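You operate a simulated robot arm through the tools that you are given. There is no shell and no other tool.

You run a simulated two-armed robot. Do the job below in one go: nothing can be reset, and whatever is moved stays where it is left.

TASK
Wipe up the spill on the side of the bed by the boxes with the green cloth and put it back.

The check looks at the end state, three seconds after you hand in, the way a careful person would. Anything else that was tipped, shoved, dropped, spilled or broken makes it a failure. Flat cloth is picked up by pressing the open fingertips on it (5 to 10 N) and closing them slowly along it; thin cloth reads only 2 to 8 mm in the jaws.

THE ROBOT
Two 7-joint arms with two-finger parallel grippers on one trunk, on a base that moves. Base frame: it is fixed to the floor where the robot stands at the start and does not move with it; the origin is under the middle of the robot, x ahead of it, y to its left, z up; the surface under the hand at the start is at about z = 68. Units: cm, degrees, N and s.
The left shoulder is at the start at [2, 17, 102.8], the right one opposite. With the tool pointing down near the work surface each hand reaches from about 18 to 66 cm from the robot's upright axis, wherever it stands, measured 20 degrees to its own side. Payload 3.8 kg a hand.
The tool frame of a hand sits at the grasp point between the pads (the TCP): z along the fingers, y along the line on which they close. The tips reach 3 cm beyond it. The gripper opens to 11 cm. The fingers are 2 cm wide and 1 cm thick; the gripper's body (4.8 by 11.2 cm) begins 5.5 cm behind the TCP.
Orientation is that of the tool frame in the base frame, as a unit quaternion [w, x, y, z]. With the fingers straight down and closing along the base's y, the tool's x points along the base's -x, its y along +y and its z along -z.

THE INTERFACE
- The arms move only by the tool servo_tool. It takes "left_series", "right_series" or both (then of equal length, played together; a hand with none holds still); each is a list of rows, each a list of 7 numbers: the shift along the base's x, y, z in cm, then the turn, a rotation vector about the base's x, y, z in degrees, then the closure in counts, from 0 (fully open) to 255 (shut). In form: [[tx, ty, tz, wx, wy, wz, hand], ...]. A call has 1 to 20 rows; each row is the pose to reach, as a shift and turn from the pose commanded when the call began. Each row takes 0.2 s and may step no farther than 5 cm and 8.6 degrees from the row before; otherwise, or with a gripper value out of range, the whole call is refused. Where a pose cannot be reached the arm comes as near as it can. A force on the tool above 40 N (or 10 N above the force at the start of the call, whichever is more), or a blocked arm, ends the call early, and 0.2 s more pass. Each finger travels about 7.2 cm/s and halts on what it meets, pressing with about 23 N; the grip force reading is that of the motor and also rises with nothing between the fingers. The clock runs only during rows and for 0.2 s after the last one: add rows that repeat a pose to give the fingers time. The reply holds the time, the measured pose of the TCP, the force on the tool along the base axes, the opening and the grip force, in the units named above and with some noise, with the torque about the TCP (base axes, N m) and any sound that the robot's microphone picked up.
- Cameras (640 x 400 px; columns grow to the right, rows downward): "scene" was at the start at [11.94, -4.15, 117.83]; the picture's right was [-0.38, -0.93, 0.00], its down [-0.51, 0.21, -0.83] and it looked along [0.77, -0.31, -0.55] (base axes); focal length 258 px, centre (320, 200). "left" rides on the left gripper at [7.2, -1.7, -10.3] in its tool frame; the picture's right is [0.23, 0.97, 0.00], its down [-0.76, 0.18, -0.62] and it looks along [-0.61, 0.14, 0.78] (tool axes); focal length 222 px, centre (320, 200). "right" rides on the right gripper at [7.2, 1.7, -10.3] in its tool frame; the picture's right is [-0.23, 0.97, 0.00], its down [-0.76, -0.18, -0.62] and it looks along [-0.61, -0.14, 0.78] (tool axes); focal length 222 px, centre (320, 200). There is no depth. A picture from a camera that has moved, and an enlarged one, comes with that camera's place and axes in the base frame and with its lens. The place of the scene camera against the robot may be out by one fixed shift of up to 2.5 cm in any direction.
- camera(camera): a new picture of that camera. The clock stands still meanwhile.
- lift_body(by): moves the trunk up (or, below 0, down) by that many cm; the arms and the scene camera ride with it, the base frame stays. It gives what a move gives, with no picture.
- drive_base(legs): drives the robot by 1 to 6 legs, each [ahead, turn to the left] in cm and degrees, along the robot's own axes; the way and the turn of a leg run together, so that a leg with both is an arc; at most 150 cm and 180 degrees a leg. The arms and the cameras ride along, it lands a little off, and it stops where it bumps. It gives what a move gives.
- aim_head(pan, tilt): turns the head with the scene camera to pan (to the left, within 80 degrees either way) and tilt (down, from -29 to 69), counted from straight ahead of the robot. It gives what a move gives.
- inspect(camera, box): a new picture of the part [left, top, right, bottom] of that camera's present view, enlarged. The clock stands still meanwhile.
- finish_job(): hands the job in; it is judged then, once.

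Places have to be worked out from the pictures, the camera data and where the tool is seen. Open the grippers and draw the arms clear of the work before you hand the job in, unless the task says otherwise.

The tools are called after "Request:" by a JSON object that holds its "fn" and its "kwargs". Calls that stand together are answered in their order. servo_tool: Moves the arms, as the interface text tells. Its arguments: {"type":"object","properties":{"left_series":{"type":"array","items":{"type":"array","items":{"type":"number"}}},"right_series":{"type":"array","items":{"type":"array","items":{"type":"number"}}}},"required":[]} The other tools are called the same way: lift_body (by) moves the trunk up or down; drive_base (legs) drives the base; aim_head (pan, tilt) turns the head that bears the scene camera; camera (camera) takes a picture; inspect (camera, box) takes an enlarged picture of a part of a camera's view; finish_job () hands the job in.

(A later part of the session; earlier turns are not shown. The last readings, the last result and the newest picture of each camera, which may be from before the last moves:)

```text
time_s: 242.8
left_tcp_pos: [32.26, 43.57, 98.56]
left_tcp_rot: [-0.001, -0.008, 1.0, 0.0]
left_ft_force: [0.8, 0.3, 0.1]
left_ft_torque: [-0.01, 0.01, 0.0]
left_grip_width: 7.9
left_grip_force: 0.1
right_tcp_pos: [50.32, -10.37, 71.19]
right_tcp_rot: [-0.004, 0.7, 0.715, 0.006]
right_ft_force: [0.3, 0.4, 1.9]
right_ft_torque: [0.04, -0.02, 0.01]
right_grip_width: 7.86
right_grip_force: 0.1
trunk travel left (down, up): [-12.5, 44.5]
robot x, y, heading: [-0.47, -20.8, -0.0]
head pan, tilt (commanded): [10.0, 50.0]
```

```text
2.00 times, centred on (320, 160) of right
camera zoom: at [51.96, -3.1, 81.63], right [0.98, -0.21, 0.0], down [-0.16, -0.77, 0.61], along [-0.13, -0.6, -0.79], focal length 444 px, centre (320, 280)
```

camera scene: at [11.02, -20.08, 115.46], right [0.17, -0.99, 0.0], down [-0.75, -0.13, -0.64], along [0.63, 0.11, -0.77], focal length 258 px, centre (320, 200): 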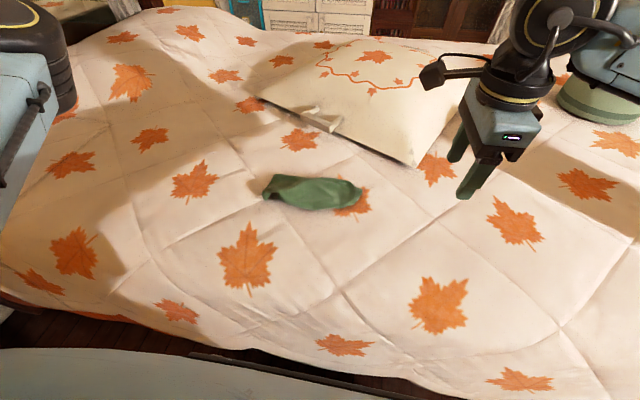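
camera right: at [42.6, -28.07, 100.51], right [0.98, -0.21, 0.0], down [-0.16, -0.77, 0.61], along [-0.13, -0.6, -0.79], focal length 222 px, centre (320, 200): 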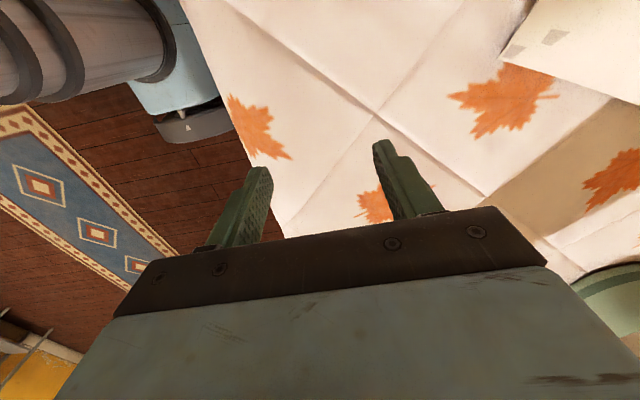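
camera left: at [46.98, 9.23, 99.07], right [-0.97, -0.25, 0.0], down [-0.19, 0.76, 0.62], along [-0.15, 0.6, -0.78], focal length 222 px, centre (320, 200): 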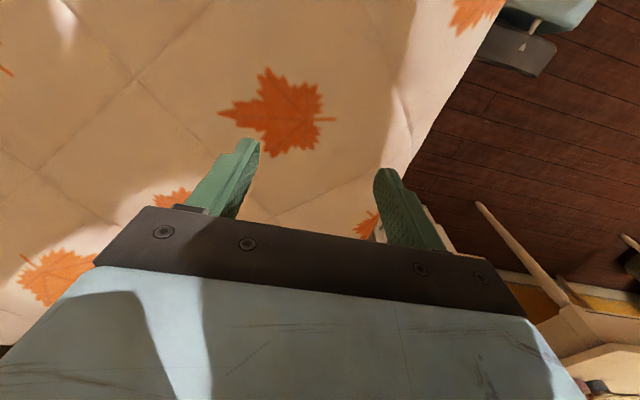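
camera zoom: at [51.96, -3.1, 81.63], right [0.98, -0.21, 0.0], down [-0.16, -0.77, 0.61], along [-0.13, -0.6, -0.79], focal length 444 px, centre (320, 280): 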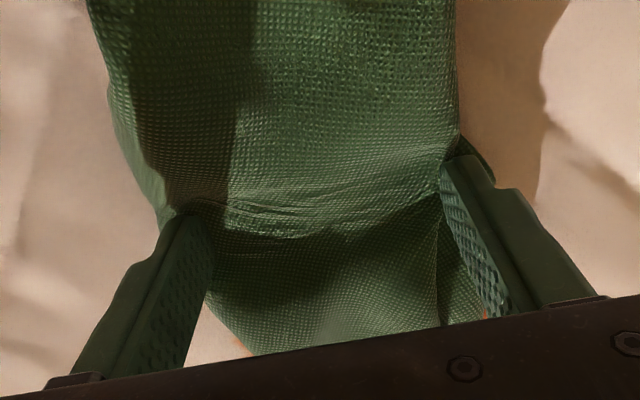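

The middle is now pulled flat between the fingers. I lift the right hand and view the cloth again.

Request:
{"fn": "servo_tool", "kwargs": {"right_series": [[0, 0, 1.5, 0, 0, 0, 60], [0, 0, 4, 0, 0, 0, 60], [0, 0, 8, 0, 0, 0, 60], [-1, -2, 12, 0, 0, 0, 60], [-3, -6, 14, 0, 0, 0, 60], [-5, -10, 16, 0, 0, 0, 60], [-7, -14, 17, 0, 0, 0, 60], [-9, -18, 18, 0, 0, 0, 60], [-10, -22, 19, 0, 0, 0, 60]]}}

Request:
{"fn": "inspect", "kwargs": {"camera": "scene", "box": [240, 140, 400, 240]}}

Request:
{"fn": "camera", "kwargs": {"camera": "scene"}}

```text
time_s: 244.8
left_tcp_pos: [32.4, 43.55, 98.54]
left_tcp_rot: [-0.001, -0.007, 1.0, 0.0]
left_ft_force: [0.6, 1.0, 0.5]
left_ft_torque: [0.05, -0.02, 0.02]
left_grip_width: 7.88
left_grip_force: 0.1
right_tcp_pos: [40.11, -32.41, 90.04]
right_tcp_rot: [-0.003, 0.701, 0.713, 0.006]
right_ft_force: [0.0, 0.1, -0.1]
right_ft_torque: [0.03, 0.03, 0.0]
right_grip_width: 8.42
right_grip_force: 0.1
trunk travel left (down, up): [-12.5, 44.5]
robot x, y, heading: [-0.38, -20.9, -0.3]
head pan, tilt (commanded): [10.0, 50.0]
```

```text
4.00 times, centred on (320, 190) of scene
camera zoom: at [11.03, -20.08, 115.46], right [0.17, -0.99, 0.0], down [-0.75, -0.13, -0.64], along [0.63, 0.11, -0.77], focal length 1033 px, centre (320, 240)
```

zoom: 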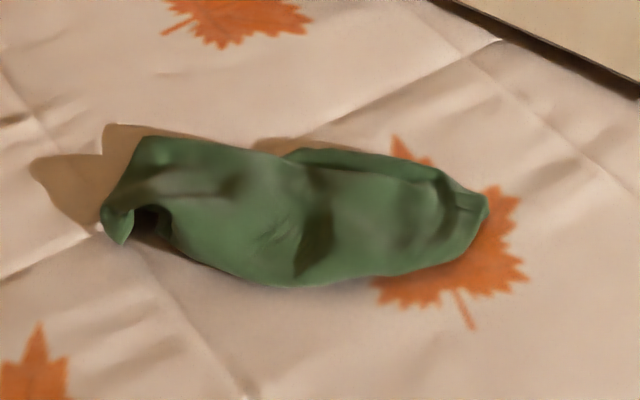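

```text
taken
camera scene: at [11.03, -20.08, 115.46], right [0.17, -0.99, 0.0], down [-0.75, -0.13, -0.64], along [0.63, 0.11, -0.77], focal length 258 px, centre (320, 200)
```

scene: 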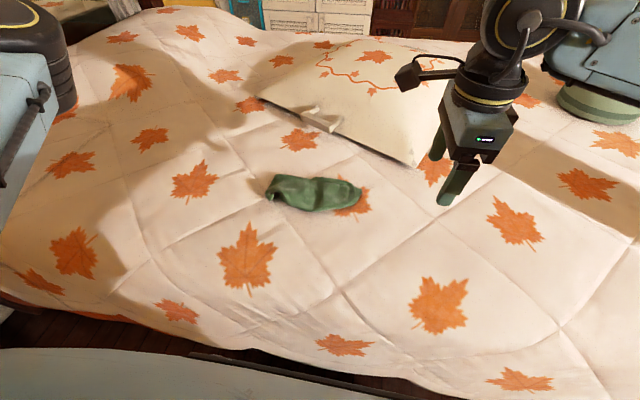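

The cloth lies in its place but keeps some wrinkles and tucked sides because of the gathered grip. I'll re-lay it once more, this time gripping near the −y end without gathering its width (closing along y). First I take the right arm away.

Request:
{"fn": "servo_tool", "kwargs": {"right_series": [[-1, -2.5, 0.3, 0, 0, 8.2, 40], [-2, -5, 0.6, 0, 0, 16.4, 20], [-3, -7.5, 1, 0, 0, 24.6, 0], [-4, -10, 1.3, 0, 0, 32.8, 0], [-5, -12.5, 1.6, 0, 0, 41, 0], [-6, -15, 2, 0, 0, 49.2, 0], [-7, -17.5, 2, 0, 0, 57.4, 0], [-8, -20, 2, 0, 0, 65.6, 0], [-9, -22.5, 2, 0, 0, 73.8, 0], [-10, -25, 2, 0, 0, 82, 0], [-10, -27, 2, 0, 0, 90, 0]], "left_series": [[1, -3, -0.5, 0, 0, 0, 100], [2, -6, -1, 0, 0, 0, 130], [3, -9, -1.5, 0, 0, 0, 150], [4, -12, -2, 0, 0, 0, 165], [5, -15, -2.5, 0, 0, 0, 165], [6, -18, -3, 0, 0, 0, 165], [7, -21, -3, 0, 0, 0, 165], [8, -24, -3, 0, 0, 0, 165], [9, -27, -3, 0, 0, 0, 165], [10, -30, -3, 0, 0, 0, 165], [11, -33, -3, 0, 0, 0, 165]]}}

Request:
{"fn": "camera", "kwargs": {"camera": "scene"}}

Request:
{"fn": "camera", "kwargs": {"camera": "left"}}

```text
time_s: 247.2
left_tcp_pos: [43.49, 17.58, 95.76]
left_tcp_rot: [0.0, -0.009, 1.0, 0.0]
left_ft_force: [-0.8, 0.9, 0.4]
left_ft_torque: [0.0, 0.02, 0.02]
left_grip_width: 3.87
left_grip_force: 0.2
left hand out of reach, approached as far as the arm can: row 9, 10, 11
right_tcp_pos: [30.38, -59.41, 92.14]
right_tcp_rot: [-0.007, -0.012, 1.0, 0.002]
right_ft_force: [-0.1, -0.2, 0.0]
right_ft_torque: [0.03, 0.01, -0.01]
right_grip_width: 11.0
right_grip_force: 0.0
trunk travel left (down, up): [-12.5, 44.5]
robot x, y, heading: [-0.25, -20.38, 0.1]
head pan, tilt (commanded): [10.0, 50.0]
```

```text
taken
camera scene: at [11.04, -20.02, 115.46], right [0.17, -0.99, 0.0], down [-0.75, -0.13, -0.64], along [0.63, 0.11, -0.77], focal length 258 px, centre (320, 200)
```

scene: 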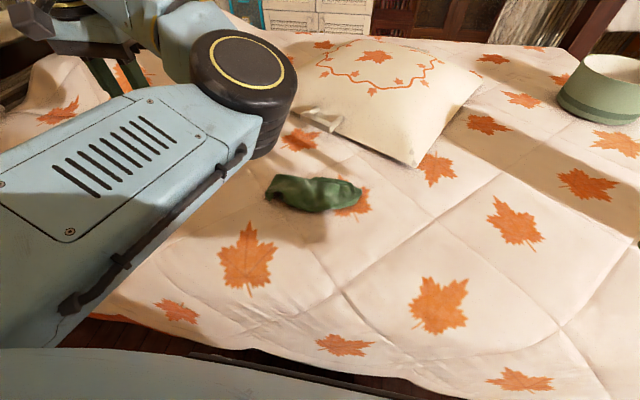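

```text
taken
camera left: at [36.04, 15.82, 106.02], right [-0.24, 0.97, 0.0], down [0.76, 0.19, 0.62], along [0.6, 0.15, -0.78], focal length 222 px, centre (320, 200)
```

left: 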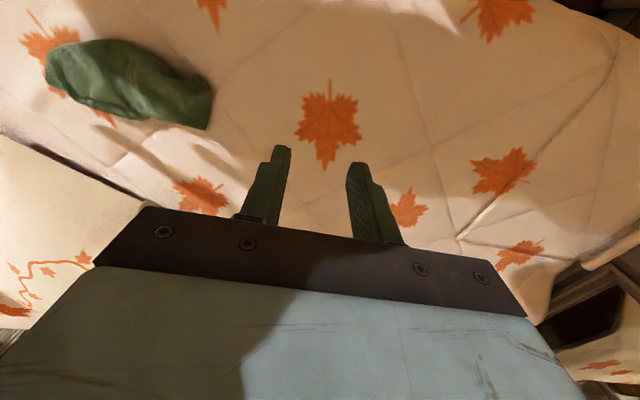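

The left arm is caught in its elbow-in posture and cannot come inward. I stretch it out to the left to let the elbow pass through straight, so that it may come back elbow-out.

Request:
{"fn": "servo_tool", "kwargs": {"left_series": [[-2, 3.5, 0.3, 0, 0, 0, 165], [-4, 7, 0.6, 0, 0, 0, 165], [-6, 10.5, 0.9, 0, 0, 0, 165], [-8, 14, 1.2, 0, 0, 0, 165], [-10, 17.5, 1.5, 0, 0, 0, 165], [-12, 21, 1.8, 0, 0, 0, 165], [-14, 24.5, 2, 0, 0, 0, 165], [-16, 28, 2, 0, 0, 0, 165], [-18, 31.5, 2, 0, 0, 0, 165], [-20, 35, 2, 0, 0, 0, 165]]}}

Request:
{"fn": "aim_head", "kwargs": {"pan": 50, "tilt": 35}}

Request:
{"fn": "camera", "kwargs": {"camera": "scene"}}

```text
time_s: 249.4
left_tcp_pos: [23.17, 52.89, 97.66]
left_tcp_rot: [0.0, -0.007, 1.0, 0.0]
left_ft_force: [-0.5, 0.0, 0.0]
left_ft_torque: [0.01, 0.02, 0.02]
left_grip_width: 3.89
left_grip_force: 0.1
right_tcp_pos: [30.29, -59.49, 92.12]
right_tcp_rot: [-0.005, -0.011, 1.0, 0.002]
right_ft_force: [-0.8, -0.1, -0.7]
right_ft_torque: [0.04, -0.03, 0.01]
right_grip_width: 11.0
right_grip_force: 0.1
trunk travel left (down, up): [-12.5, 44.5]
robot x, y, heading: [-0.24, -20.76, -0.4]
head pan, tilt (commanded): [10.0, 50.0]
```

```text
time_s: 250.5
left_tcp_pos: [23.28, 52.68, 97.79]
left_tcp_rot: [0.0, -0.009, 1.0, 0.0]
left_ft_force: [0.3, -0.2, -0.2]
left_ft_torque: [0.0, -0.01, 0.0]
left_grip_width: 3.88
left_grip_force: 0.1
right_tcp_pos: [30.3, -59.55, 92.24]
right_tcp_rot: [-0.006, -0.01, 1.0, 0.002]
right_ft_force: [-0.8, -0.2, -0.6]
right_ft_torque: [0.01, 0.01, 0.0]
right_grip_width: 11.01
right_grip_force: 0.1
trunk travel left (down, up): [-12.5, 44.5]
robot x, y, heading: [0.11, -20.43, -0.2]
head pan, tilt (commanded): [50.0, 35.0]
```

```text
taken
camera scene: at [9.15, -14.61, 117.63], right [0.76, -0.65, 0.0], down [-0.37, -0.44, -0.82], along [0.53, 0.63, -0.57], focal length 258 px, centre (320, 200)
```

scene: 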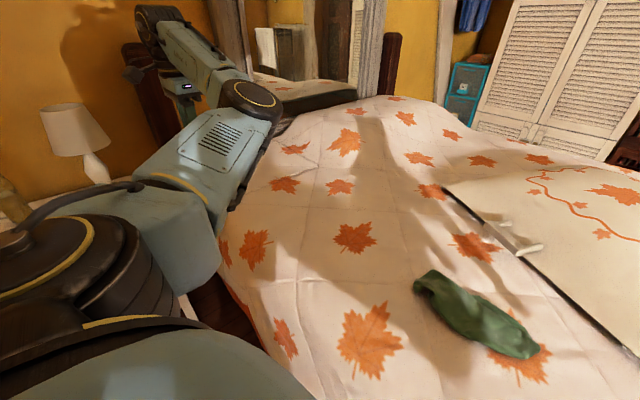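

The elbow is still bent inward. I stretch a little more along the same line, then draw back towards the body to see which way it folds.

Request:
{"fn": "servo_tool", "kwargs": {"left_series": [[0.5, 1.5, 0, 0, 0, 0, 165], [1, 3, 0, 0, 0, 0, 165], [1.5, 4.5, 0, 0, 0, 0, 165], [2, 6, 0, 0, 0, 0, 165], [2.5, 7.5, 0, 0, 0, 0, 165], [2.5, 7.5, 0, 0, 0, 0, 165]]}}

Request:
{"fn": "camera", "kwargs": {"camera": "scene"}}

```text
time_s: 251.9
left_tcp_pos: [25.43, 59.23, 97.35]
left_tcp_rot: [0.0, -0.008, 1.0, 0.0]
left_ft_force: [-0.4, 0.2, -0.7]
left_ft_torque: [0.01, -0.02, -0.01]
left_grip_width: 3.87
left_grip_force: 0.0
left hand out of reach, approached as far as the arm can: row 5, 6
right_tcp_pos: [30.39, -59.49, 92.14]
right_tcp_rot: [-0.006, -0.009, 1.0, 0.002]
right_ft_force: [-0.4, -0.4, 0.5]
right_ft_torque: [0.03, 0.03, -0.01]
right_grip_width: 10.99
right_grip_force: 0.1
trunk travel left (down, up): [-12.5, 44.5]
robot x, y, heading: [-0.08, -20.26, -0.2]
head pan, tilt (commanded): [50.0, 35.0]
```

```text
taken
camera scene: at [9.13, -14.6, 117.63], right [0.76, -0.65, 0.0], down [-0.37, -0.44, -0.82], along [0.53, 0.63, -0.57], focal length 258 px, centre (320, 200)
```

scene: 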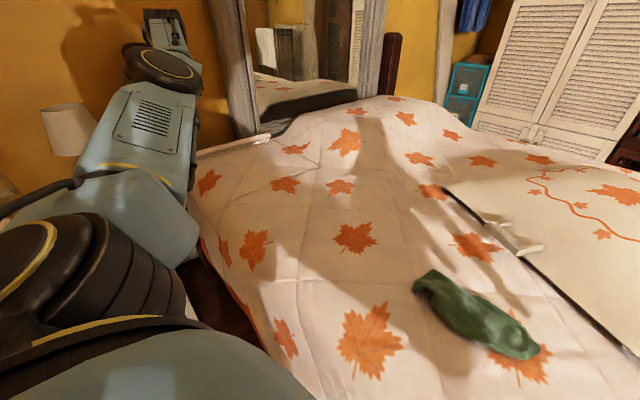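

The arm is straight now. I swing it, still nearly straight, round to the front and watch the elbow.

Request:
{"fn": "servo_tool", "kwargs": {"left_series": [[3, -2.6, 0, 0, 0, 0, 165], [6, -5.4, 0, 0, 0, 0, 165], [9, -8.4, 0, 0, 0, 0, 165], [12, -11.6, 0, 0, 0, 0, 165], [15, -15, 0, 0, 0, 0, 165]]}}

Request:
{"fn": "camera", "kwargs": {"camera": "scene"}}

```text
time_s: 253.1
left_tcp_pos: [40.4, 44.28, 97.42]
left_tcp_rot: [-0.001, -0.008, 1.0, 0.0]
left_ft_force: [-0.4, 0.4, -0.8]
left_ft_torque: [0.02, 0.0, -0.03]
left_grip_width: 3.88
left_grip_force: 0.1
right_tcp_pos: [30.29, -59.65, 92.11]
right_tcp_rot: [-0.006, -0.01, 1.0, 0.003]
right_ft_force: [-0.2, -0.4, -0.4]
right_ft_torque: [-0.04, -0.02, -0.01]
right_grip_width: 11.0
right_grip_force: 0.0
trunk travel left (down, up): [-12.5, 44.5]
robot x, y, heading: [-0.47, -20.37, -0.2]
head pan, tilt (commanded): [50.0, 35.0]
```

```text
taken
camera scene: at [9.17, -14.66, 117.63], right [0.76, -0.65, 0.0], down [-0.37, -0.44, -0.82], along [0.53, 0.63, -0.57], focal length 258 px, centre (320, 200)
```

scene: 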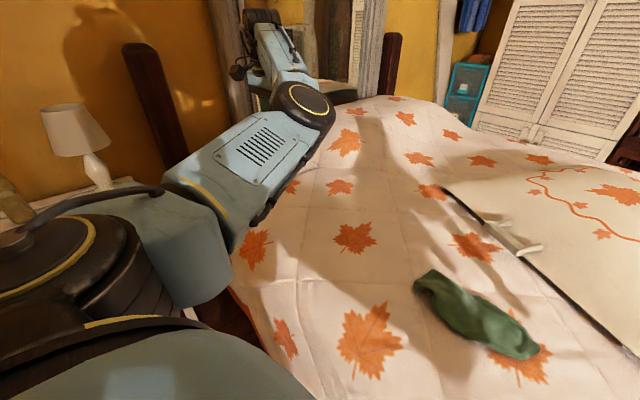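

The left arm stays elbow-in, but it is clear of everything, so I leave it out there. I take a close look at the cloth, the cleaned spot and the other objects to judge the end state.

Request:
{"fn": "aim_head", "kwargs": {"pan": 0, "tilt": 45}}

Request:
{"fn": "camera", "kwargs": {"camera": "scene"}}

Request:
{"fn": "inspect", "kwargs": {"camera": "scene", "box": [210, 180, 330, 255]}}

Request:
{"fn": "inspect", "kwargs": {"camera": "scene", "box": [340, 140, 540, 265]}}

```text
time_s: 254.3
left_tcp_pos: [40.45, 44.21, 97.46]
left_tcp_rot: [0.0, -0.008, 1.0, 0.0]
left_ft_force: [-0.4, -0.1, 0.2]
left_ft_torque: [0.01, -0.03, 0.01]
left_grip_width: 3.88
left_grip_force: 0.0
right_tcp_pos: [30.46, -59.58, 92.01]
right_tcp_rot: [-0.006, -0.01, 1.0, 0.002]
right_ft_force: [1.0, 0.3, 0.5]
right_ft_torque: [0.0, -0.02, 0.01]
right_grip_width: 11.0
right_grip_force: 0.0
trunk travel left (down, up): [-12.5, 44.5]
robot x, y, heading: [-0.55, -20.57, -0.2]
head pan, tilt (commanded): [0.0, 45.0]
```

```text
taken
camera scene: at [11.6, -21.36, 116.15], right [0.0, -1.0, 0.0], down [-0.71, 0.0, -0.71], along [0.71, 0.0, -0.71], focal length 258 px, centre (320, 200)
```

scene: 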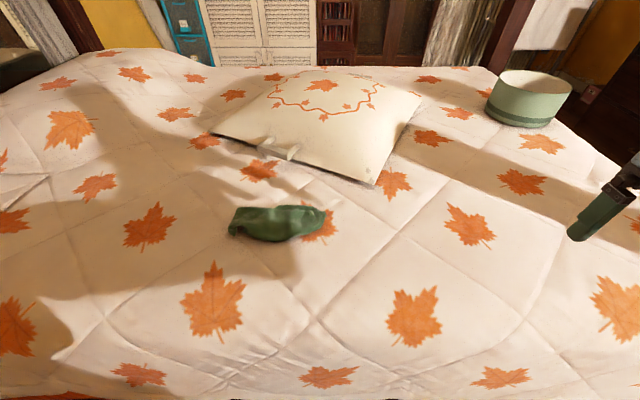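

```text
5.33 times, centred on (270, 218) of scene
camera zoom: at [11.6, -21.36, 116.15], right [0.0, -1.0, 0.0], down [-0.71, 0.0, -0.71], along [0.71, 0.0, -0.71], focal length 1378 px, centre (587, 107)
```

zoom: 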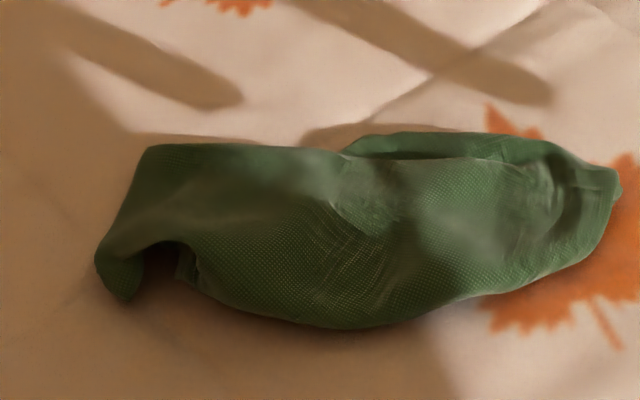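

```text
3.20 times, centred on (440, 202) of scene
camera zoom: at [11.6, -21.36, 116.15], right [0.0, -1.0, 0.0], down [-0.71, 0.0, -0.71], along [0.71, 0.0, -0.71], focal length 827 px, centre (-64, 192)
```

zoom: 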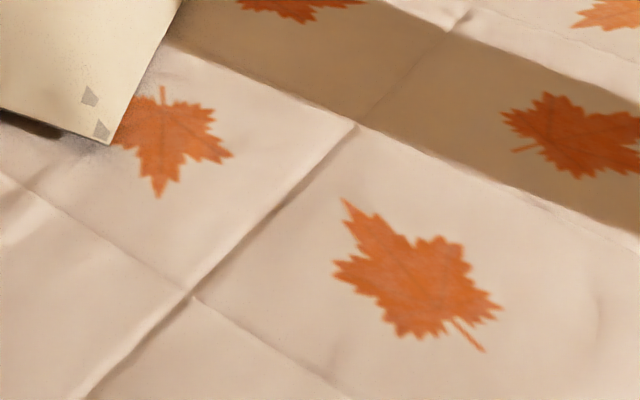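

The stain is gone and pillow, bowl and all else are untouched; the cloth lies in place but rumpled. One more gentle improvement: with the right hand I'll grip its −y end without gathering, raise it so the sides fall free (the +y end staying down), and lay it back.

Request:
{"fn": "servo_tool", "kwargs": {"right_series": [[1.9, 3.7, -0.5, 0, 0, 0, 40], [3.8, 7.4, -1, 0, 0, 0, 80], [5.7, 11.1, -1.5, 0, 0, 0, 120], [7.6, 14.8, -2, 0, 0, 0, 160], [9.5, 18.5, -2.5, 0, 0, 0, 174], [11.4, 22.2, -3.5, 0, 0, 0, 174], [13.3, 25.9, -4.5, 0, 0, 0, 174], [15.2, 29.6, -5.5, 0, 0, 0, 174], [17.1, 33.3, -7, 0, 0, 0, 174], [19, 37, -8.5, 0, 0, 0, 174], [21, 40.2, -11, 0, 0, 0, 174], [21, 40.2, -13, 0, 0, 0, 174]]}}

Request:
{"fn": "camera", "kwargs": {"camera": "right"}}

Request:
{"fn": "inspect", "kwargs": {"camera": "right", "box": [200, 20, 520, 220]}}

```text
time_s: 256.9
left_tcp_pos: [40.41, 44.15, 97.52]
left_tcp_rot: [-0.001, -0.008, 1.0, 0.001]
left_ft_force: [-0.4, 0.1, -0.3]
left_ft_torque: [0.0, -0.02, 0.03]
left_grip_width: 3.89
left_grip_force: 0.1
right_tcp_pos: [51.5, -19.25, 79.3]
right_tcp_rot: [-0.005, -0.009, 1.0, 0.002]
right_ft_force: [-0.4, -0.6, 0.0]
right_ft_torque: [-0.04, 0.0, 0.0]
right_grip_width: 3.5
right_grip_force: 0.1
trunk travel left (down, up): [-12.5, 44.5]
robot x, y, heading: [-0.2, -20.5, -0.4]
head pan, tilt (commanded): [0.0, 45.0]
```

```text
taken
camera right: at [44.33, -17.78, 89.59], right [0.21, 0.98, 0.0], down [0.77, -0.16, 0.61], along [0.6, -0.13, -0.79], focal length 222 px, centre (320, 200)
```

right: 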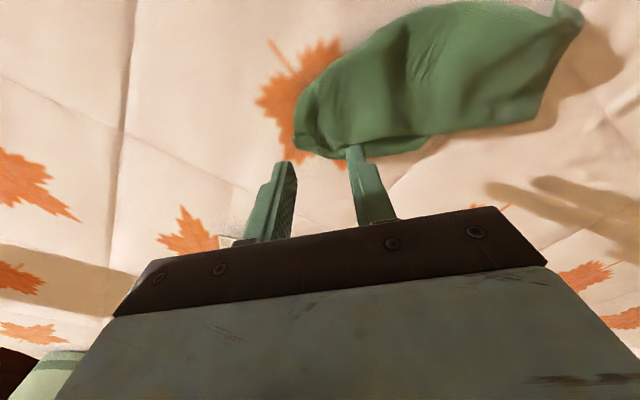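

```text
2.00 times, centred on (360, 120) of right
camera zoom: at [44.33, -17.78, 89.59], right [0.21, 0.98, 0.0], down [0.77, -0.16, 0.61], along [0.6, -0.13, -0.79], focal length 444 px, centre (240, 360)
```

zoom: 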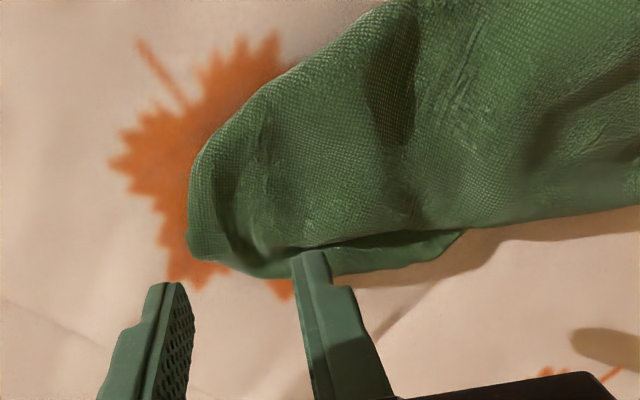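

The −y end of the cloth is at about y = −21.5, so I shift the hand 1 cm to +y and lower the open tips onto it.

Request:
{"fn": "servo_tool", "kwargs": {"right_series": [[-0.3, 0.5, -2, 0, 0, 0, 174], [-0.5, 1, -4, 0, 0, 0, 174], [-0.5, 1, -6, 0, 0, 0, 174], [-0.5, 1, -7, 0, 0, 0, 174], [-0.5, 1, -7.6, 0, 0, 0, 174], [-0.5, 1, -8, 0, 0, 0, 174], [-0.5, 1, -8, 0, 0, 0, 174]]}}

Request:
{"fn": "inspect", "kwargs": {"camera": "right", "box": [200, 60, 440, 210]}}

```text
time_s: 258.5
left_tcp_pos: [40.51, 44.18, 97.56]
left_tcp_rot: [0.001, -0.008, 1.0, 0.0]
left_ft_force: [-0.9, 0.0, -0.9]
left_ft_torque: [0.0, 0.02, -0.01]
left_grip_width: 3.88
left_grip_force: 0.1
right_tcp_pos: [50.86, -18.25, 71.32]
right_tcp_rot: [-0.005, -0.01, 1.0, 0.002]
right_ft_force: [-1.4, -1.2, 5.0]
right_ft_torque: [-0.16, -0.02, 0.0]
right_grip_width: 3.54
right_grip_force: 0.5
trunk travel left (down, up): [-12.5, 44.5]
robot x, y, heading: [-0.06, -20.64, -0.1]
head pan, tilt (commanded): [0.0, 45.0]
```

```text
2.67 times, centred on (320, 135) of right
camera zoom: at [43.73, -16.58, 81.67], right [0.21, 0.98, 0.0], down [0.77, -0.16, 0.61], along [0.6, -0.13, -0.79], focal length 592 px, centre (320, 373)
```

zoom: 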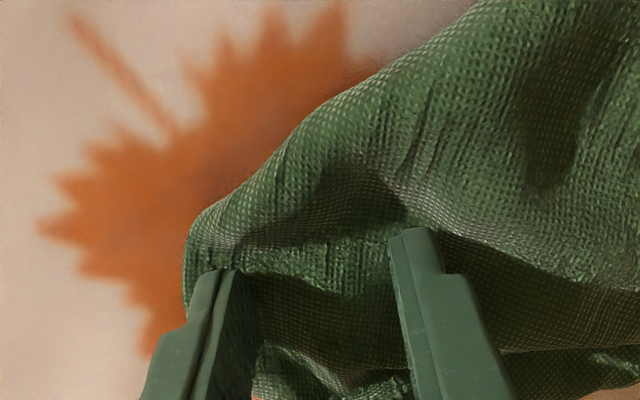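

Both tips press on the end of the cloth (5 N). I close them slowly.

Request:
{"fn": "servo_tool", "kwargs": {"right_series": [[0, 0, -0.1, 0, 0, 0, 178], [0, 0, -0.1, 0, 0, 0, 183], [0, 0, -0.1, 0, 0, 0, 188], [0, 0, -0.1, 0, 0, 0, 193], [0, 0, -0.1, 0, 0, 0, 198], [0, 0, -0.1, 0, 0, 0, 203], [0, 0, -0.1, 0, 0, 0, 208], [0, 0, -0.1, 0, 0, 0, 213], [0, 0, -0.1, 0, 0, 0, 218], [0, 0, -0.1, 0, 0, 0, 223], [0, 0, -0.1, 0, 0, 0, 228], [0, 0, -0.1, 0, 0, 0, 233], [0, 0, -0.1, 0, 0, 0, 238], [0, 0, -0.1, 0, 0, 0, 243], [0, 0, -0.1, 0, 0, 0, 249], [0, 0, -0.1, 0, 0, 0, 255], [0, 0, -0.1, 0, 0, 0, 255], [0, 0, -0.1, 0, 0, 0, 255]]}}

Request:
{"fn": "inspect", "kwargs": {"camera": "right", "box": [200, 60, 440, 210]}}

```text
time_s: 262.3
left_tcp_pos: [40.43, 44.13, 97.38]
left_tcp_rot: [0.001, -0.008, 1.0, 0.0]
left_ft_force: [0.5, -0.4, -0.4]
left_ft_torque: [-0.03, 0.01, -0.03]
left_grip_width: 3.89
left_grip_force: 0.1
right_tcp_pos: [50.83, -18.28, 71.25]
right_tcp_rot: [-0.005, -0.009, 1.0, 0.003]
right_ft_force: [-1.5, -3.4, 17.0]
right_ft_torque: [-0.18, -0.11, -0.06]
right_grip_width: 0.3
right_grip_force: 22.9
trunk travel left (down, up): [-12.5, 44.5]
robot x, y, heading: [0.03, -20.59, -0.1]
head pan, tilt (commanded): [0.0, 45.0]
```

```text
2.67 times, centred on (320, 135) of right
camera zoom: at [43.72, -16.59, 81.6], right [0.21, 0.98, 0.0], down [0.77, -0.17, 0.61], along [0.6, -0.13, -0.79], focal length 592 px, centre (320, 373)
```

zoom: 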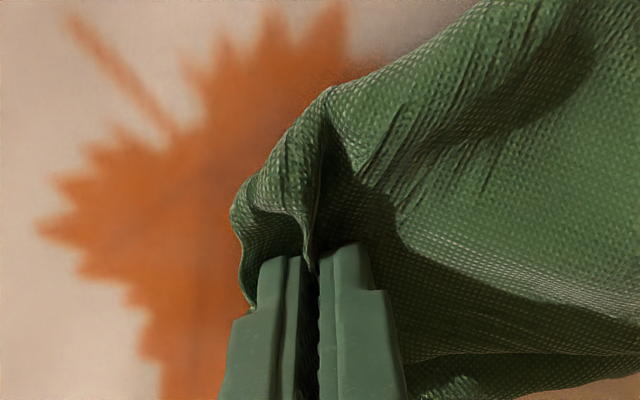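

The end is pinched (3 mm). I raise it slowly to z ≈ 85, leaning a little to +y so that the other end stays down.

Request:
{"fn": "servo_tool", "kwargs": {"right_series": [[0, 0.2, 1.2, 0, 0, 0, 255], [0, 0.5, 2.8, 0, 0, 0, 255], [0, 0.9, 4.6, 0, 0, 0, 255], [0, 1.4, 6.6, 0, 0, 0, 255], [0, 2, 8.6, 0, 0, 0, 255], [0, 2.6, 10.6, 0, 0, 0, 255], [0, 3.2, 12.6, 0, 0, 0, 255], [0, 3.6, 14, 0, 0, 0, 255], [0, 3.6, 14, 0, 0, 0, 255], [0, 3.6, 14, 0, 0, 0, 255], [0, 3.6, 14, 0, 0, 0, 255]]}}

Request:
{"fn": "camera", "kwargs": {"camera": "scene"}}

Request:
{"fn": "inspect", "kwargs": {"camera": "scene", "box": [210, 130, 370, 255]}}

Request:
{"fn": "camera", "kwargs": {"camera": "right"}}

```text
time_s: 264.7
left_tcp_pos: [40.46, 44.26, 97.47]
left_tcp_rot: [-0.001, -0.008, 1.0, 0.0]
left_ft_force: [-0.6, -0.8, -0.9]
left_ft_torque: [0.02, -0.02, 0.0]
left_grip_width: 3.89
left_grip_force: 0.0
right_tcp_pos: [50.83, -14.64, 85.2]
right_tcp_rot: [-0.005, -0.01, 1.0, 0.002]
right_ft_force: [-0.2, 0.1, -0.4]
right_ft_torque: [0.0, -0.05, 0.0]
right_grip_width: 0.27
right_grip_force: 23.1
trunk travel left (down, up): [-12.5, 44.5]
robot x, y, heading: [-0.18, -20.97, -0.3]
head pan, tilt (commanded): [0.0, 45.0]
```

```text
taken
camera scene: at [11.6, -21.36, 116.15], right [0.0, -1.0, 0.0], down [-0.71, 0.0, -0.71], along [0.71, 0.0, -0.71], focal length 258 px, centre (320, 200)
```

scene: 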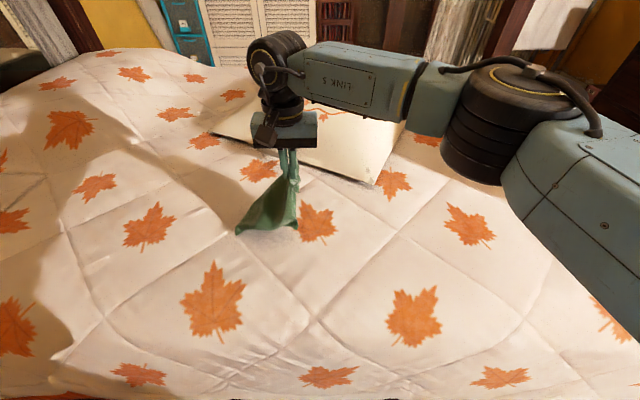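

```text
3.20 times, centred on (290, 192) of scene
camera zoom: at [11.6, -21.36, 116.15], right [0.0, -1.0, 0.0], down [-0.71, 0.0, -0.71], along [0.71, 0.0, -0.71], focal length 827 px, centre (416, 224)
```

zoom: 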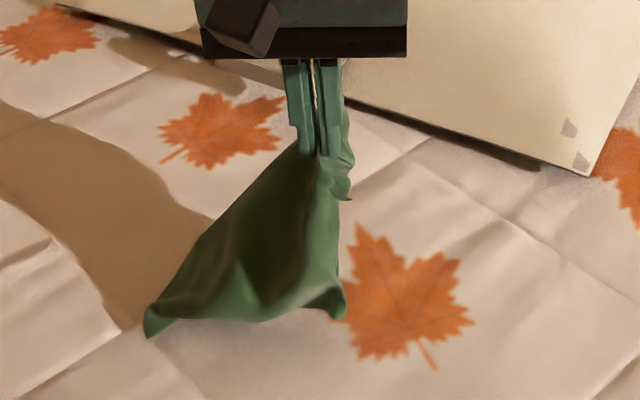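

```text
taken
camera right: at [43.75, -12.99, 95.48], right [0.21, 0.98, 0.0], down [0.77, -0.16, 0.61], along [0.6, -0.13, -0.79], focal length 222 px, centre (320, 200)
```

right: 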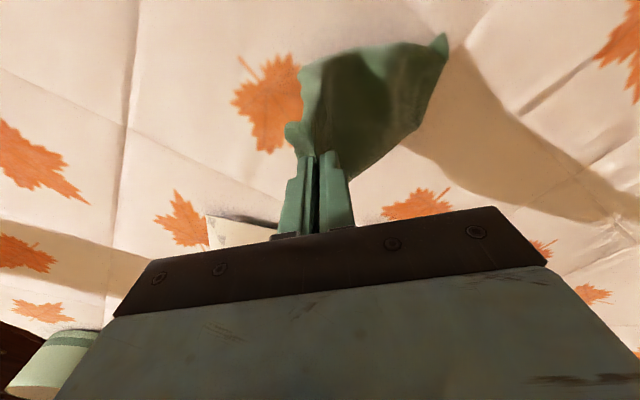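

The sides have fallen free and the cloth fans out toward +y. I lay it back: lowering while drawing slowly to −y.

Request:
{"fn": "servo_tool", "kwargs": {"right_series": [[0, -0.8, -1.2, 0, 0, 0, 255], [0, -1.6, -2.4, 0, 0, 0, 255], [0, -2.3, -3.7, 0, 0, 0, 255], [0, -3, -5, 0, 0, 0, 255], [0, -3.6, -6.4, 0, 0, 0, 255], [0, -4.2, -7.8, 0, 0, 0, 255], [0, -4.7, -9.2, 0, 0, 0, 255], [0, -5.1, -10.6, 0, 0, 0, 255], [0, -5.5, -11.8, 0, 0, 0, 255], [0, -5.8, -12.8, 0, 0, 0, 255], [0, -6, -13.3, 0, 0, 0, 255], [0, -6, -13.3, 0, 0, 0, 255]]}}

Request:
{"fn": "camera", "kwargs": {"camera": "right"}}

Request:
{"fn": "inspect", "kwargs": {"camera": "scene", "box": [210, 150, 370, 255]}}

```text
time_s: 267.3
left_tcp_pos: [40.43, 44.19, 97.51]
left_tcp_rot: [0.0, -0.009, 1.0, -0.001]
left_ft_force: [-0.7, 0.8, -0.4]
left_ft_torque: [0.05, -0.01, 0.04]
left_grip_width: 3.88
left_grip_force: 0.1
right_tcp_pos: [50.79, -20.66, 71.83]
right_tcp_rot: [-0.005, -0.011, 1.0, 0.002]
right_ft_force: [-0.5, -0.4, 0.4]
right_ft_torque: [-0.02, 0.0, -0.03]
right_grip_width: 0.28
right_grip_force: 23.3
trunk travel left (down, up): [-12.5, 44.5]
robot x, y, heading: [-0.07, -20.55, -0.1]
head pan, tilt (commanded): [0.0, 45.0]
```

```text
taken
camera right: at [43.78, -19.09, 82.24], right [0.21, 0.98, 0.0], down [0.77, -0.16, 0.61], along [0.6, -0.13, -0.79], focal length 222 px, centre (320, 200)
```

right: 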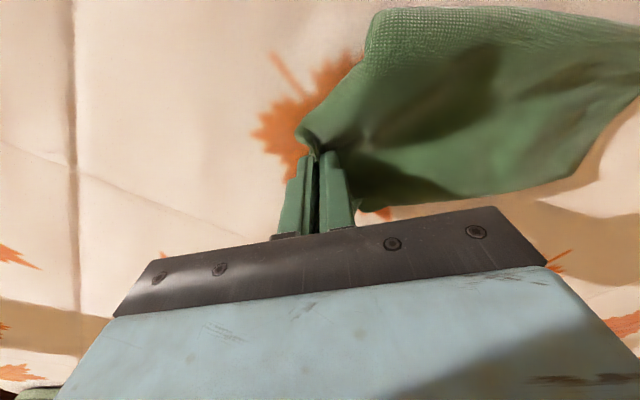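

```text
3.81 times, centred on (290, 202) of scene
camera zoom: at [11.59, -21.36, 116.15], right [0.0, -1.0, 0.0], down [-0.71, 0.0, -0.71], along [0.71, 0.0, -0.71], focal length 984 px, centre (434, 190)
```

zoom: 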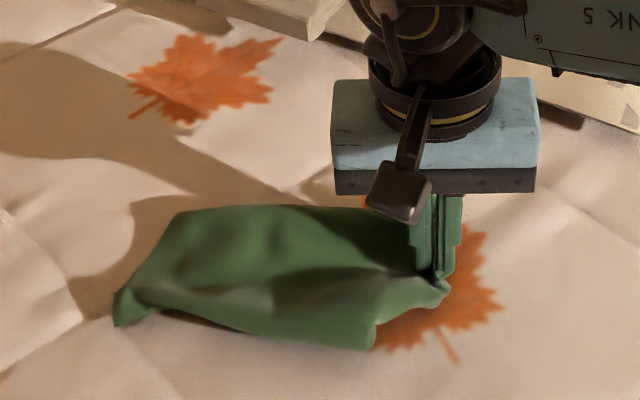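

The cloth now lies much flatter and at nearly full width. I press the tips lightly and open them to spread the pinched end.

Request:
{"fn": "servo_tool", "kwargs": {"right_series": [[0, 0.3, -0.3, 0, 0, 0, 255], [0, 0.5, -0.6, 0, 0, 0, 255], [0, 0.5, -0.7, 0, 0, 0, 255], [0, 0.5, -0.7, 0, 0, 0, 250], [0, 0.5, -0.7, 0, 0, 0, 244], [0, 0.5, -0.7, 0, 0, 0, 238], [0, 0.5, -0.7, 0, 0, 0, 232], [0, 0.5, -0.7, 0, 0, 0, 226], [0, 0.5, -0.7, 0, 0, 0, 220], [0, 0.5, -0.7, 0, 0, 0, 214], [0, 0.5, -0.7, 0, 0, 0, 208], [0, 0.5, -0.7, 0, 0, 0, 202], [0, 0.5, -0.7, 0, 0, 0, 196], [0, 0.5, -0.7, 0, 0, 0, 190], [0, 0.5, -0.7, 0, 0, 0, 184], [0, 0.5, -0.7, 0, 0, 0, 178], [0, 0.5, -0.7, 0, 0, 0, 172], [0, 0.5, -0.7, 0, 0, 0, 166], [0, 0.5, -0.7, 0, 0, 0, 160], [0, 0.5, -0.7, 0, 0, 0, 160]]}}

Request:
{"fn": "inspect", "kwargs": {"camera": "right", "box": [200, 20, 520, 220]}}

```text
time_s: 271.5
left_tcp_pos: [40.39, 44.18, 97.5]
left_tcp_rot: [0.002, -0.009, 1.0, -0.001]
left_ft_force: [-0.1, -0.7, 0.2]
left_ft_torque: [0.01, 0.02, 0.04]
left_grip_width: 3.85
left_grip_force: 0.1
right_tcp_pos: [50.81, -20.01, 71.24]
right_tcp_rot: [-0.005, -0.011, 1.0, 0.002]
right_ft_force: [-1.1, 9.0, 21.8]
right_ft_torque: [-0.16, -0.05, 0.01]
right_grip_width: 3.65
right_grip_force: 0.0
trunk travel left (down, up): [-12.5, 44.5]
robot x, y, heading: [-0.51, -20.07, -0.2]
head pan, tilt (commanded): [0.0, 45.0]
```

```text
2.00 times, centred on (360, 120) of right
camera zoom: at [43.65, -18.45, 81.61], right [0.21, 0.98, 0.0], down [0.77, -0.16, 0.61], along [0.6, -0.13, -0.79], focal length 444 px, centre (240, 360)
```

zoom: 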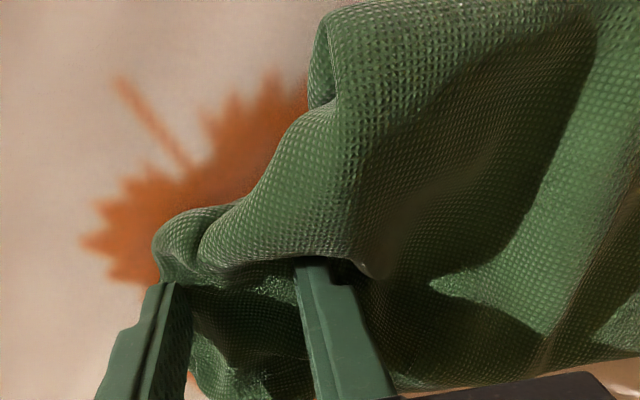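

The pinched end is spread. I lift the hand straight up and away to the right and look at the result.

Request:
{"fn": "servo_tool", "kwargs": {"right_series": [[0, 0, 1.5, 0, 0, 0, 150], [0, 0, 4, 0, 0, 0, 150], [0, 0, 8, 0, 0, 0, 140], [-1, -2, 12, 0, 0, 0, 120], [-3, -6, 14, 0, 0, 0, 90], [-5, -10, 16, 0, 0, 0, 60], [-7, -14, 17, 0, 0, 0, 30], [-9, -18, 18, 0, 0, 0, 0], [-11, -22, 19, 0, 0, 0, 0], [-13, -26, 20, 0, 0, 0, 0], [-15, -30, 21, 0, 0, 0, 0]]}}

Request:
{"fn": "camera", "kwargs": {"camera": "scene"}}

Request:
{"fn": "inspect", "kwargs": {"camera": "scene", "box": [210, 170, 350, 257]}}

```text
time_s: 273.9
left_tcp_pos: [40.43, 44.12, 97.47]
left_tcp_rot: [0.0, -0.008, 1.0, -0.001]
left_ft_force: [-0.3, 0.5, 0.4]
left_ft_torque: [-0.01, 0.02, -0.01]
left_grip_width: 3.88
left_grip_force: 0.1
right_tcp_pos: [35.56, -50.21, 91.97]
right_tcp_rot: [-0.006, -0.011, 1.0, 0.003]
right_ft_force: [-0.5, -0.3, 0.3]
right_ft_torque: [0.03, 0.03, 0.0]
right_grip_width: 10.98
right_grip_force: 0.0
trunk travel left (down, up): [-12.5, 44.5]
robot x, y, heading: [-0.36, -20.74, -0.3]
head pan, tilt (commanded): [0.0, 45.0]
```

```text
taken
camera scene: at [11.56, -21.41, 116.15], right [0.0, -1.0, 0.0], down [-0.71, 0.0, -0.71], along [0.71, 0.0, -0.71], focal length 258 px, centre (320, 200)
```

scene: 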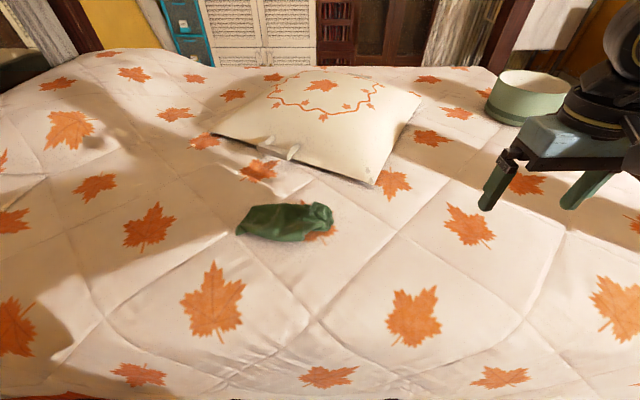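

```text
4.57 times, centred on (280, 214) of scene
camera zoom: at [11.56, -21.41, 116.15], right [0.0, -1.0, 0.0], down [-0.71, 0.0, -0.71], along [0.71, 0.0, -0.71], focal length 1181 px, centre (503, 138)
```

zoom: 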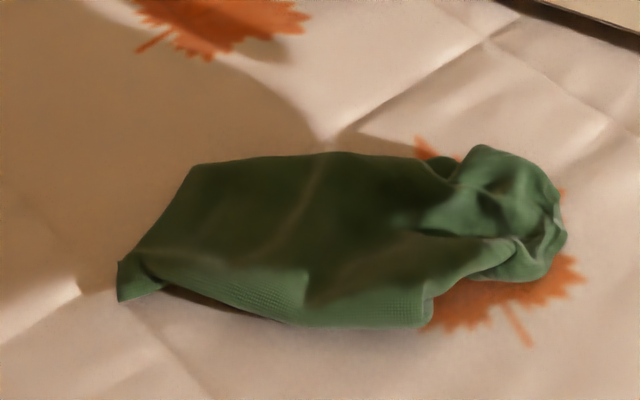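

Two thirds of the cloth now lie flat at full width; only the −y end, where it was gripped, is crumpled. I press on that end once more and open the fingers along y to smooth it.

Request:
{"fn": "servo_tool", "kwargs": {"right_series": [[1.5, 3, 0, 0, 0, 0, 60], [3, 6.5, 0, 0, 0, 0, 120], [4.7, 10.3, -0.5, 0, 0, 0, 180], [6.4, 14.1, -1, 0, 0, 0, 255], [8.1, 17.9, -1.5, 0, 0, 0, 255], [9.8, 21.7, -2.5, 0, 0, 0, 255], [11.5, 25.3, -4.5, 0, 0, 0, 255], [13.2, 28.3, -7.5, 0, 0, 0, 255], [14.7, 29.9, -11.5, 0, 0, 0, 255], [14.7, 29.9, -15.5, 0, 0, 0, 255], [14.7, 29.9, -18, 0, 0, 0, 255], [14.7, 29.9, -19.5, 0, 0, 0, 255], [14.7, 29.9, -20.3, 0, 0, 0, 255], [14.7, 29.9, -20.6, 0, 0, 0, 255], [14.7, 29.9, -20.6, 0, 0, 0, 255]]}}

Request:
{"fn": "inspect", "kwargs": {"camera": "right", "box": [200, 20, 520, 220]}}

```text
time_s: 277.1
left_tcp_pos: [40.41, 44.11, 97.43]
left_tcp_rot: [0.0, -0.008, 1.0, 0.0]
left_ft_force: [0.4, 0.6, -0.4]
left_ft_torque: [0.02, -0.01, 0.0]
left_grip_width: 3.88
left_grip_force: 0.1
right_tcp_pos: [50.53, -20.22, 71.47]
right_tcp_rot: [-0.007, -0.01, 1.0, 0.002]
right_ft_force: [0.0, -0.1, 0.1]
right_ft_torque: [-0.02, -0.06, -0.01]
right_grip_width: 0.0
right_grip_force: 22.8
trunk travel left (down, up): [-12.5, 44.5]
robot x, y, heading: [-0.38, -20.24, -0.3]
head pan, tilt (commanded): [0.0, 45.0]
```

```text
2.00 times, centred on (360, 120) of right
camera zoom: at [43.56, -18.62, 81.86], right [0.21, 0.98, 0.0], down [0.77, -0.16, 0.61], along [0.6, -0.13, -0.79], focal length 444 px, centre (240, 360)
```

zoom: 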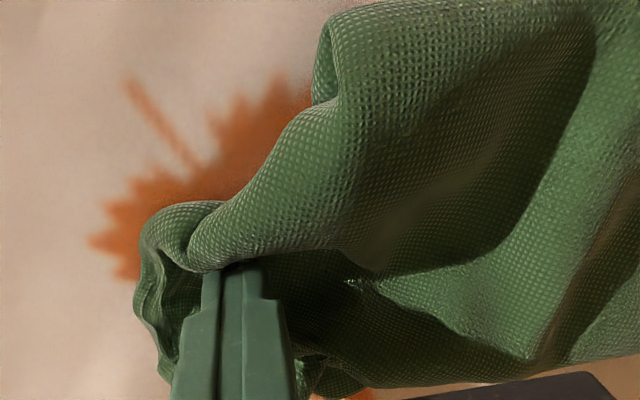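

The tips sit in the crumple. I press to about 8–10 N and open along y.

Request:
{"fn": "servo_tool", "kwargs": {"right_series": [[0, 0, -0.2, 0, 0, 0, 255], [0, 0, -0.4, 0, 0, 0, 250], [0, 0, -0.4, 0, 0, 0, 244], [0, 0, -0.4, 0, 0, 0, 237], [0, 0, -0.4, 0, 0, 0, 230], [0, 0, -0.4, 0, 0, 0, 223], [0, 0, -0.4, 0, 0, 0, 216], [0, 0, -0.4, 0, 0, 0, 209], [0, 0, -0.4, 0, 0, 0, 202], [0, 0, -0.4, 0, 0, 0, 195], [0, 0, -0.4, 0, 0, 0, 188], [0, 0, -0.4, 0, 0, 0, 181], [0, 0, -0.4, 0, 0, 0, 174], [0, 0, -0.4, 0, 0, 0, 167], [0, 0, -0.4, 0, 0, 0, 160], [0, 0, -0.4, 0, 0, 0, 153], [0, 0, -0.4, 0, 0, 0, 146], [0, 0, -0.4, 0, 0, 0, 146]]}}

Request:
{"fn": "inspect", "kwargs": {"camera": "right", "box": [200, 20, 520, 220]}}

```text
time_s: 280.9
left_tcp_pos: [40.53, 44.19, 97.51]
left_tcp_rot: [0.0, -0.008, 1.0, 0.0]
left_ft_force: [-0.6, -0.3, 0.4]
left_ft_torque: [0.02, 0.03, -0.02]
left_grip_width: 3.88
left_grip_force: 0.1
right_tcp_pos: [50.54, -20.12, 71.19]
right_tcp_rot: [-0.006, -0.01, 1.0, 0.002]
right_ft_force: [0.4, 1.7, 2.9]
right_ft_torque: [-0.01, -0.01, 0.02]
right_grip_width: 4.6
right_grip_force: 0.0
trunk travel left (down, up): [-12.5, 44.5]
robot x, y, heading: [-0.45, -20.6, -0.2]
head pan, tilt (commanded): [0.0, 45.0]
```

```text
2.00 times, centred on (360, 120) of right
camera zoom: at [43.5, -18.64, 81.52], right [0.21, 0.98, 0.0], down [0.77, -0.16, 0.61], along [0.6, -0.13, -0.79], focal length 444 px, centre (240, 360)
```

zoom: 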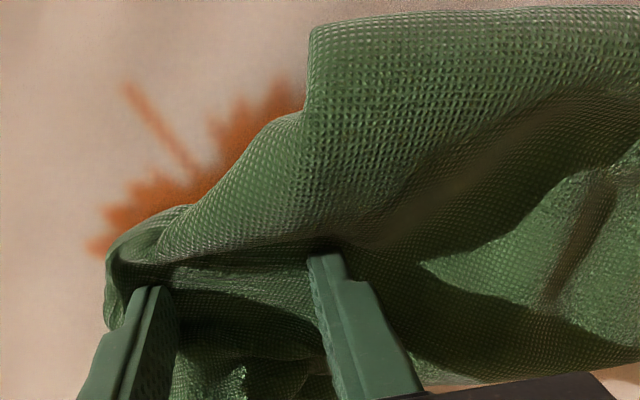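

The end is smoother now. I lift the right hand straight up and draw it clear to the right.

Request:
{"fn": "servo_tool", "kwargs": {"right_series": [[0, 0, 1.5, 0, 0, 0, 140], [0, 0, 4, 0, 0, 0, 140], [0, 0, 8, 0, 0, 0, 130], [-1, -2, 12, 0, 0, 0, 110], [-3, -6, 14, 0, 0, 0, 90], [-5, -10, 16, 0, 0, 0, 60], [-7, -14, 17, 0, 0, 0, 30], [-9, -18, 18, 0, 0, 0, 0], [-11, -22, 19, 0, 0, 0, 0], [-13, -26, 20, 0, 0, 0, 0], [-15, -30, 21, 0, 0, 0, 0], [-17, -34, 22, 0, 0, 0, 0]]}}

Request:
{"fn": "camera", "kwargs": {"camera": "scene"}}

Request:
{"fn": "inspect", "kwargs": {"camera": "scene", "box": [210, 170, 350, 257]}}

```text
time_s: 283.5
left_tcp_pos: [40.45, 44.03, 97.47]
left_tcp_rot: [0.0, -0.009, 1.0, 0.0]
left_ft_force: [0.9, -0.2, -0.3]
left_ft_torque: [0.02, 0.0, 0.02]
left_grip_width: 3.92
left_grip_force: 0.0
right_tcp_pos: [33.39, -54.49, 92.84]
right_tcp_rot: [-0.006, -0.011, 1.0, 0.002]
right_ft_force: [0.3, -0.6, 0.3]
right_ft_torque: [0.05, -0.03, 0.03]
right_grip_width: 11.0
right_grip_force: 0.1
trunk travel left (down, up): [-12.5, 44.5]
robot x, y, heading: [0.01, -20.64, 0.0]
head pan, tilt (commanded): [0.0, 45.0]
```

```text
taken
camera scene: at [11.56, -21.4, 116.15], right [0.0, -1.0, 0.0], down [-0.71, 0.0, -0.71], along [0.71, 0.0, -0.71], focal length 258 px, centre (320, 200)
```

scene: 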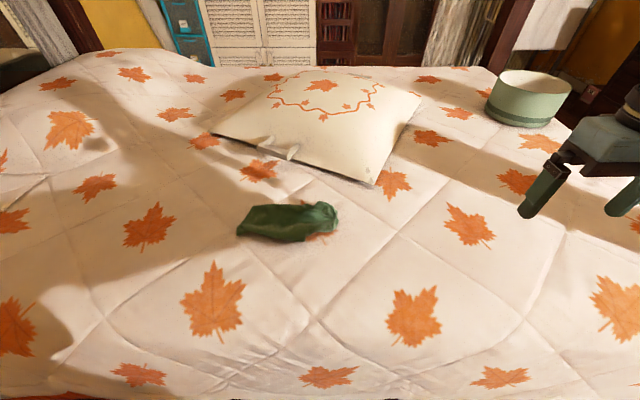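

```text
4.57 times, centred on (280, 214) of scene
camera zoom: at [11.56, -21.4, 116.15], right [0.0, -1.0, 0.0], down [-0.71, 0.0, -0.71], along [0.71, 0.0, -0.71], focal length 1181 px, centre (503, 138)
```

zoom: 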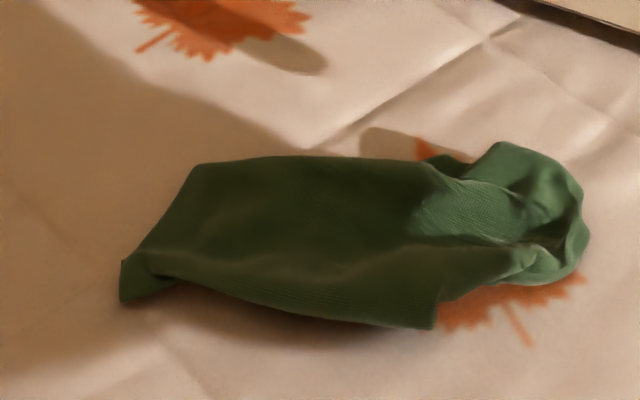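

The cloth is flat over most of its length but lies about 3 cm too far to −y. I'll slide it back: right hand turned, two fingertips pressed on its middle, dragging 3 cm to +y (which also straightens the end).

Request:
{"fn": "servo_tool", "kwargs": {"right_series": [[1.4, 3.3, -0.3, 0, 0, -7.5, 20], [2.9, 6.7, -0.6, 0, 0, -15, 40], [4.4, 10.1, -1, 0, 0, -22.5, 60], [5.9, 13.5, -1.5, 0, 0, -30, 80], [7.4, 16.9, -2, 0, 0, -37.5, 100], [8.9, 20.3, -2.5, 0, 0, -45, 116], [10.4, 23.7, -3, 0, 0, -52.5, 116], [11.9, 27.1, -4, 0, 0, -60, 116], [13.4, 30.5, -5, 0, 0, -67.5, 116], [14.9, 33.9, -6.5, 0, 0, -75, 116], [16.4, 37.3, -8.5, 0, 0, -82.5, 116], [17.6, 40.4, -11, 0, 0, -90, 116], [17.6, 40.5, -13, 0, 0, -90, 116]]}}

Request:
{"fn": "camera", "kwargs": {"camera": "right"}}

```text
time_s: 286.3
left_tcp_pos: [40.43, 44.11, 97.38]
left_tcp_rot: [0.0, -0.008, 1.0, 0.0]
left_ft_force: [1.3, 1.0, 1.9]
left_ft_torque: [0.01, 0.0, -0.03]
left_grip_width: 3.88
left_grip_force: 0.1
right_tcp_pos: [51.09, -13.78, 80.12]
right_tcp_rot: [-0.003, 0.701, 0.713, 0.006]
right_ft_force: [0.4, -0.8, 0.1]
right_ft_torque: [0.0, -0.01, 0.0]
right_grip_width: 6.0
right_grip_force: 0.1
trunk travel left (down, up): [-12.5, 44.5]
robot x, y, heading: [-0.21, -20.72, -0.3]
head pan, tilt (commanded): [0.0, 45.0]
```

```text
taken
camera right: at [52.64, -6.58, 90.53], right [0.98, -0.21, 0.0], down [-0.17, -0.77, 0.61], along [-0.13, -0.6, -0.79], focal length 222 px, centre (320, 200)
```

right: 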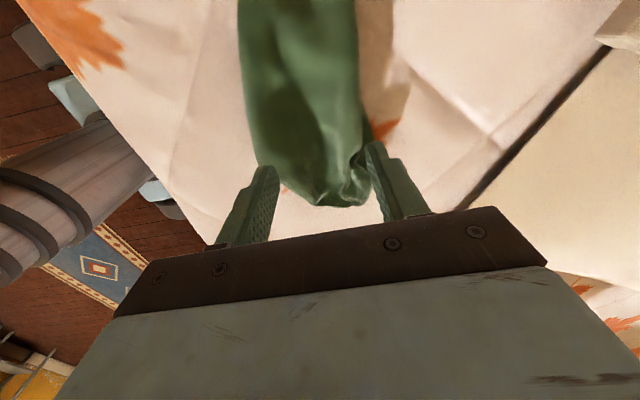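

The −y end is at about y = −24. I lower the two tips onto the cloth and press.

Request:
{"fn": "servo_tool", "kwargs": {"right_series": [[-0.4, 0, -3, 0, 0, 0, 116], [-0.8, 0, -5.5, 0, 0, 0, 116], [-0.8, 0, -7.5, 0, 0, 0, 116], [-0.8, 0, -8.5, 0, 0, 0, 116], [-0.8, 0, -8.9, 0, 0, 0, 116], [-0.8, 0, -8.9, 0, 0, 0, 116]]}}

```text
time_s: 287.7
left_tcp_pos: [40.34, 44.1, 97.51]
left_tcp_rot: [0.0, -0.007, 1.0, 0.0]
left_ft_force: [-0.1, 0.0, -0.5]
left_ft_torque: [0.0, -0.02, 0.0]
left_grip_width: 3.89
left_grip_force: 0.0
right_tcp_pos: [50.19, -13.75, 71.23]
right_tcp_rot: [-0.002, 0.7, 0.714, 0.007]
right_ft_force: [1.6, 0.2, 9.8]
right_ft_torque: [-0.09, 0.04, 0.06]
right_grip_width: 6.01
right_grip_force: 0.3
trunk travel left (down, up): [-12.5, 44.5]
robot x, y, heading: [-0.33, -20.38, -0.3]
head pan, tilt (commanded): [0.0, 45.0]
```

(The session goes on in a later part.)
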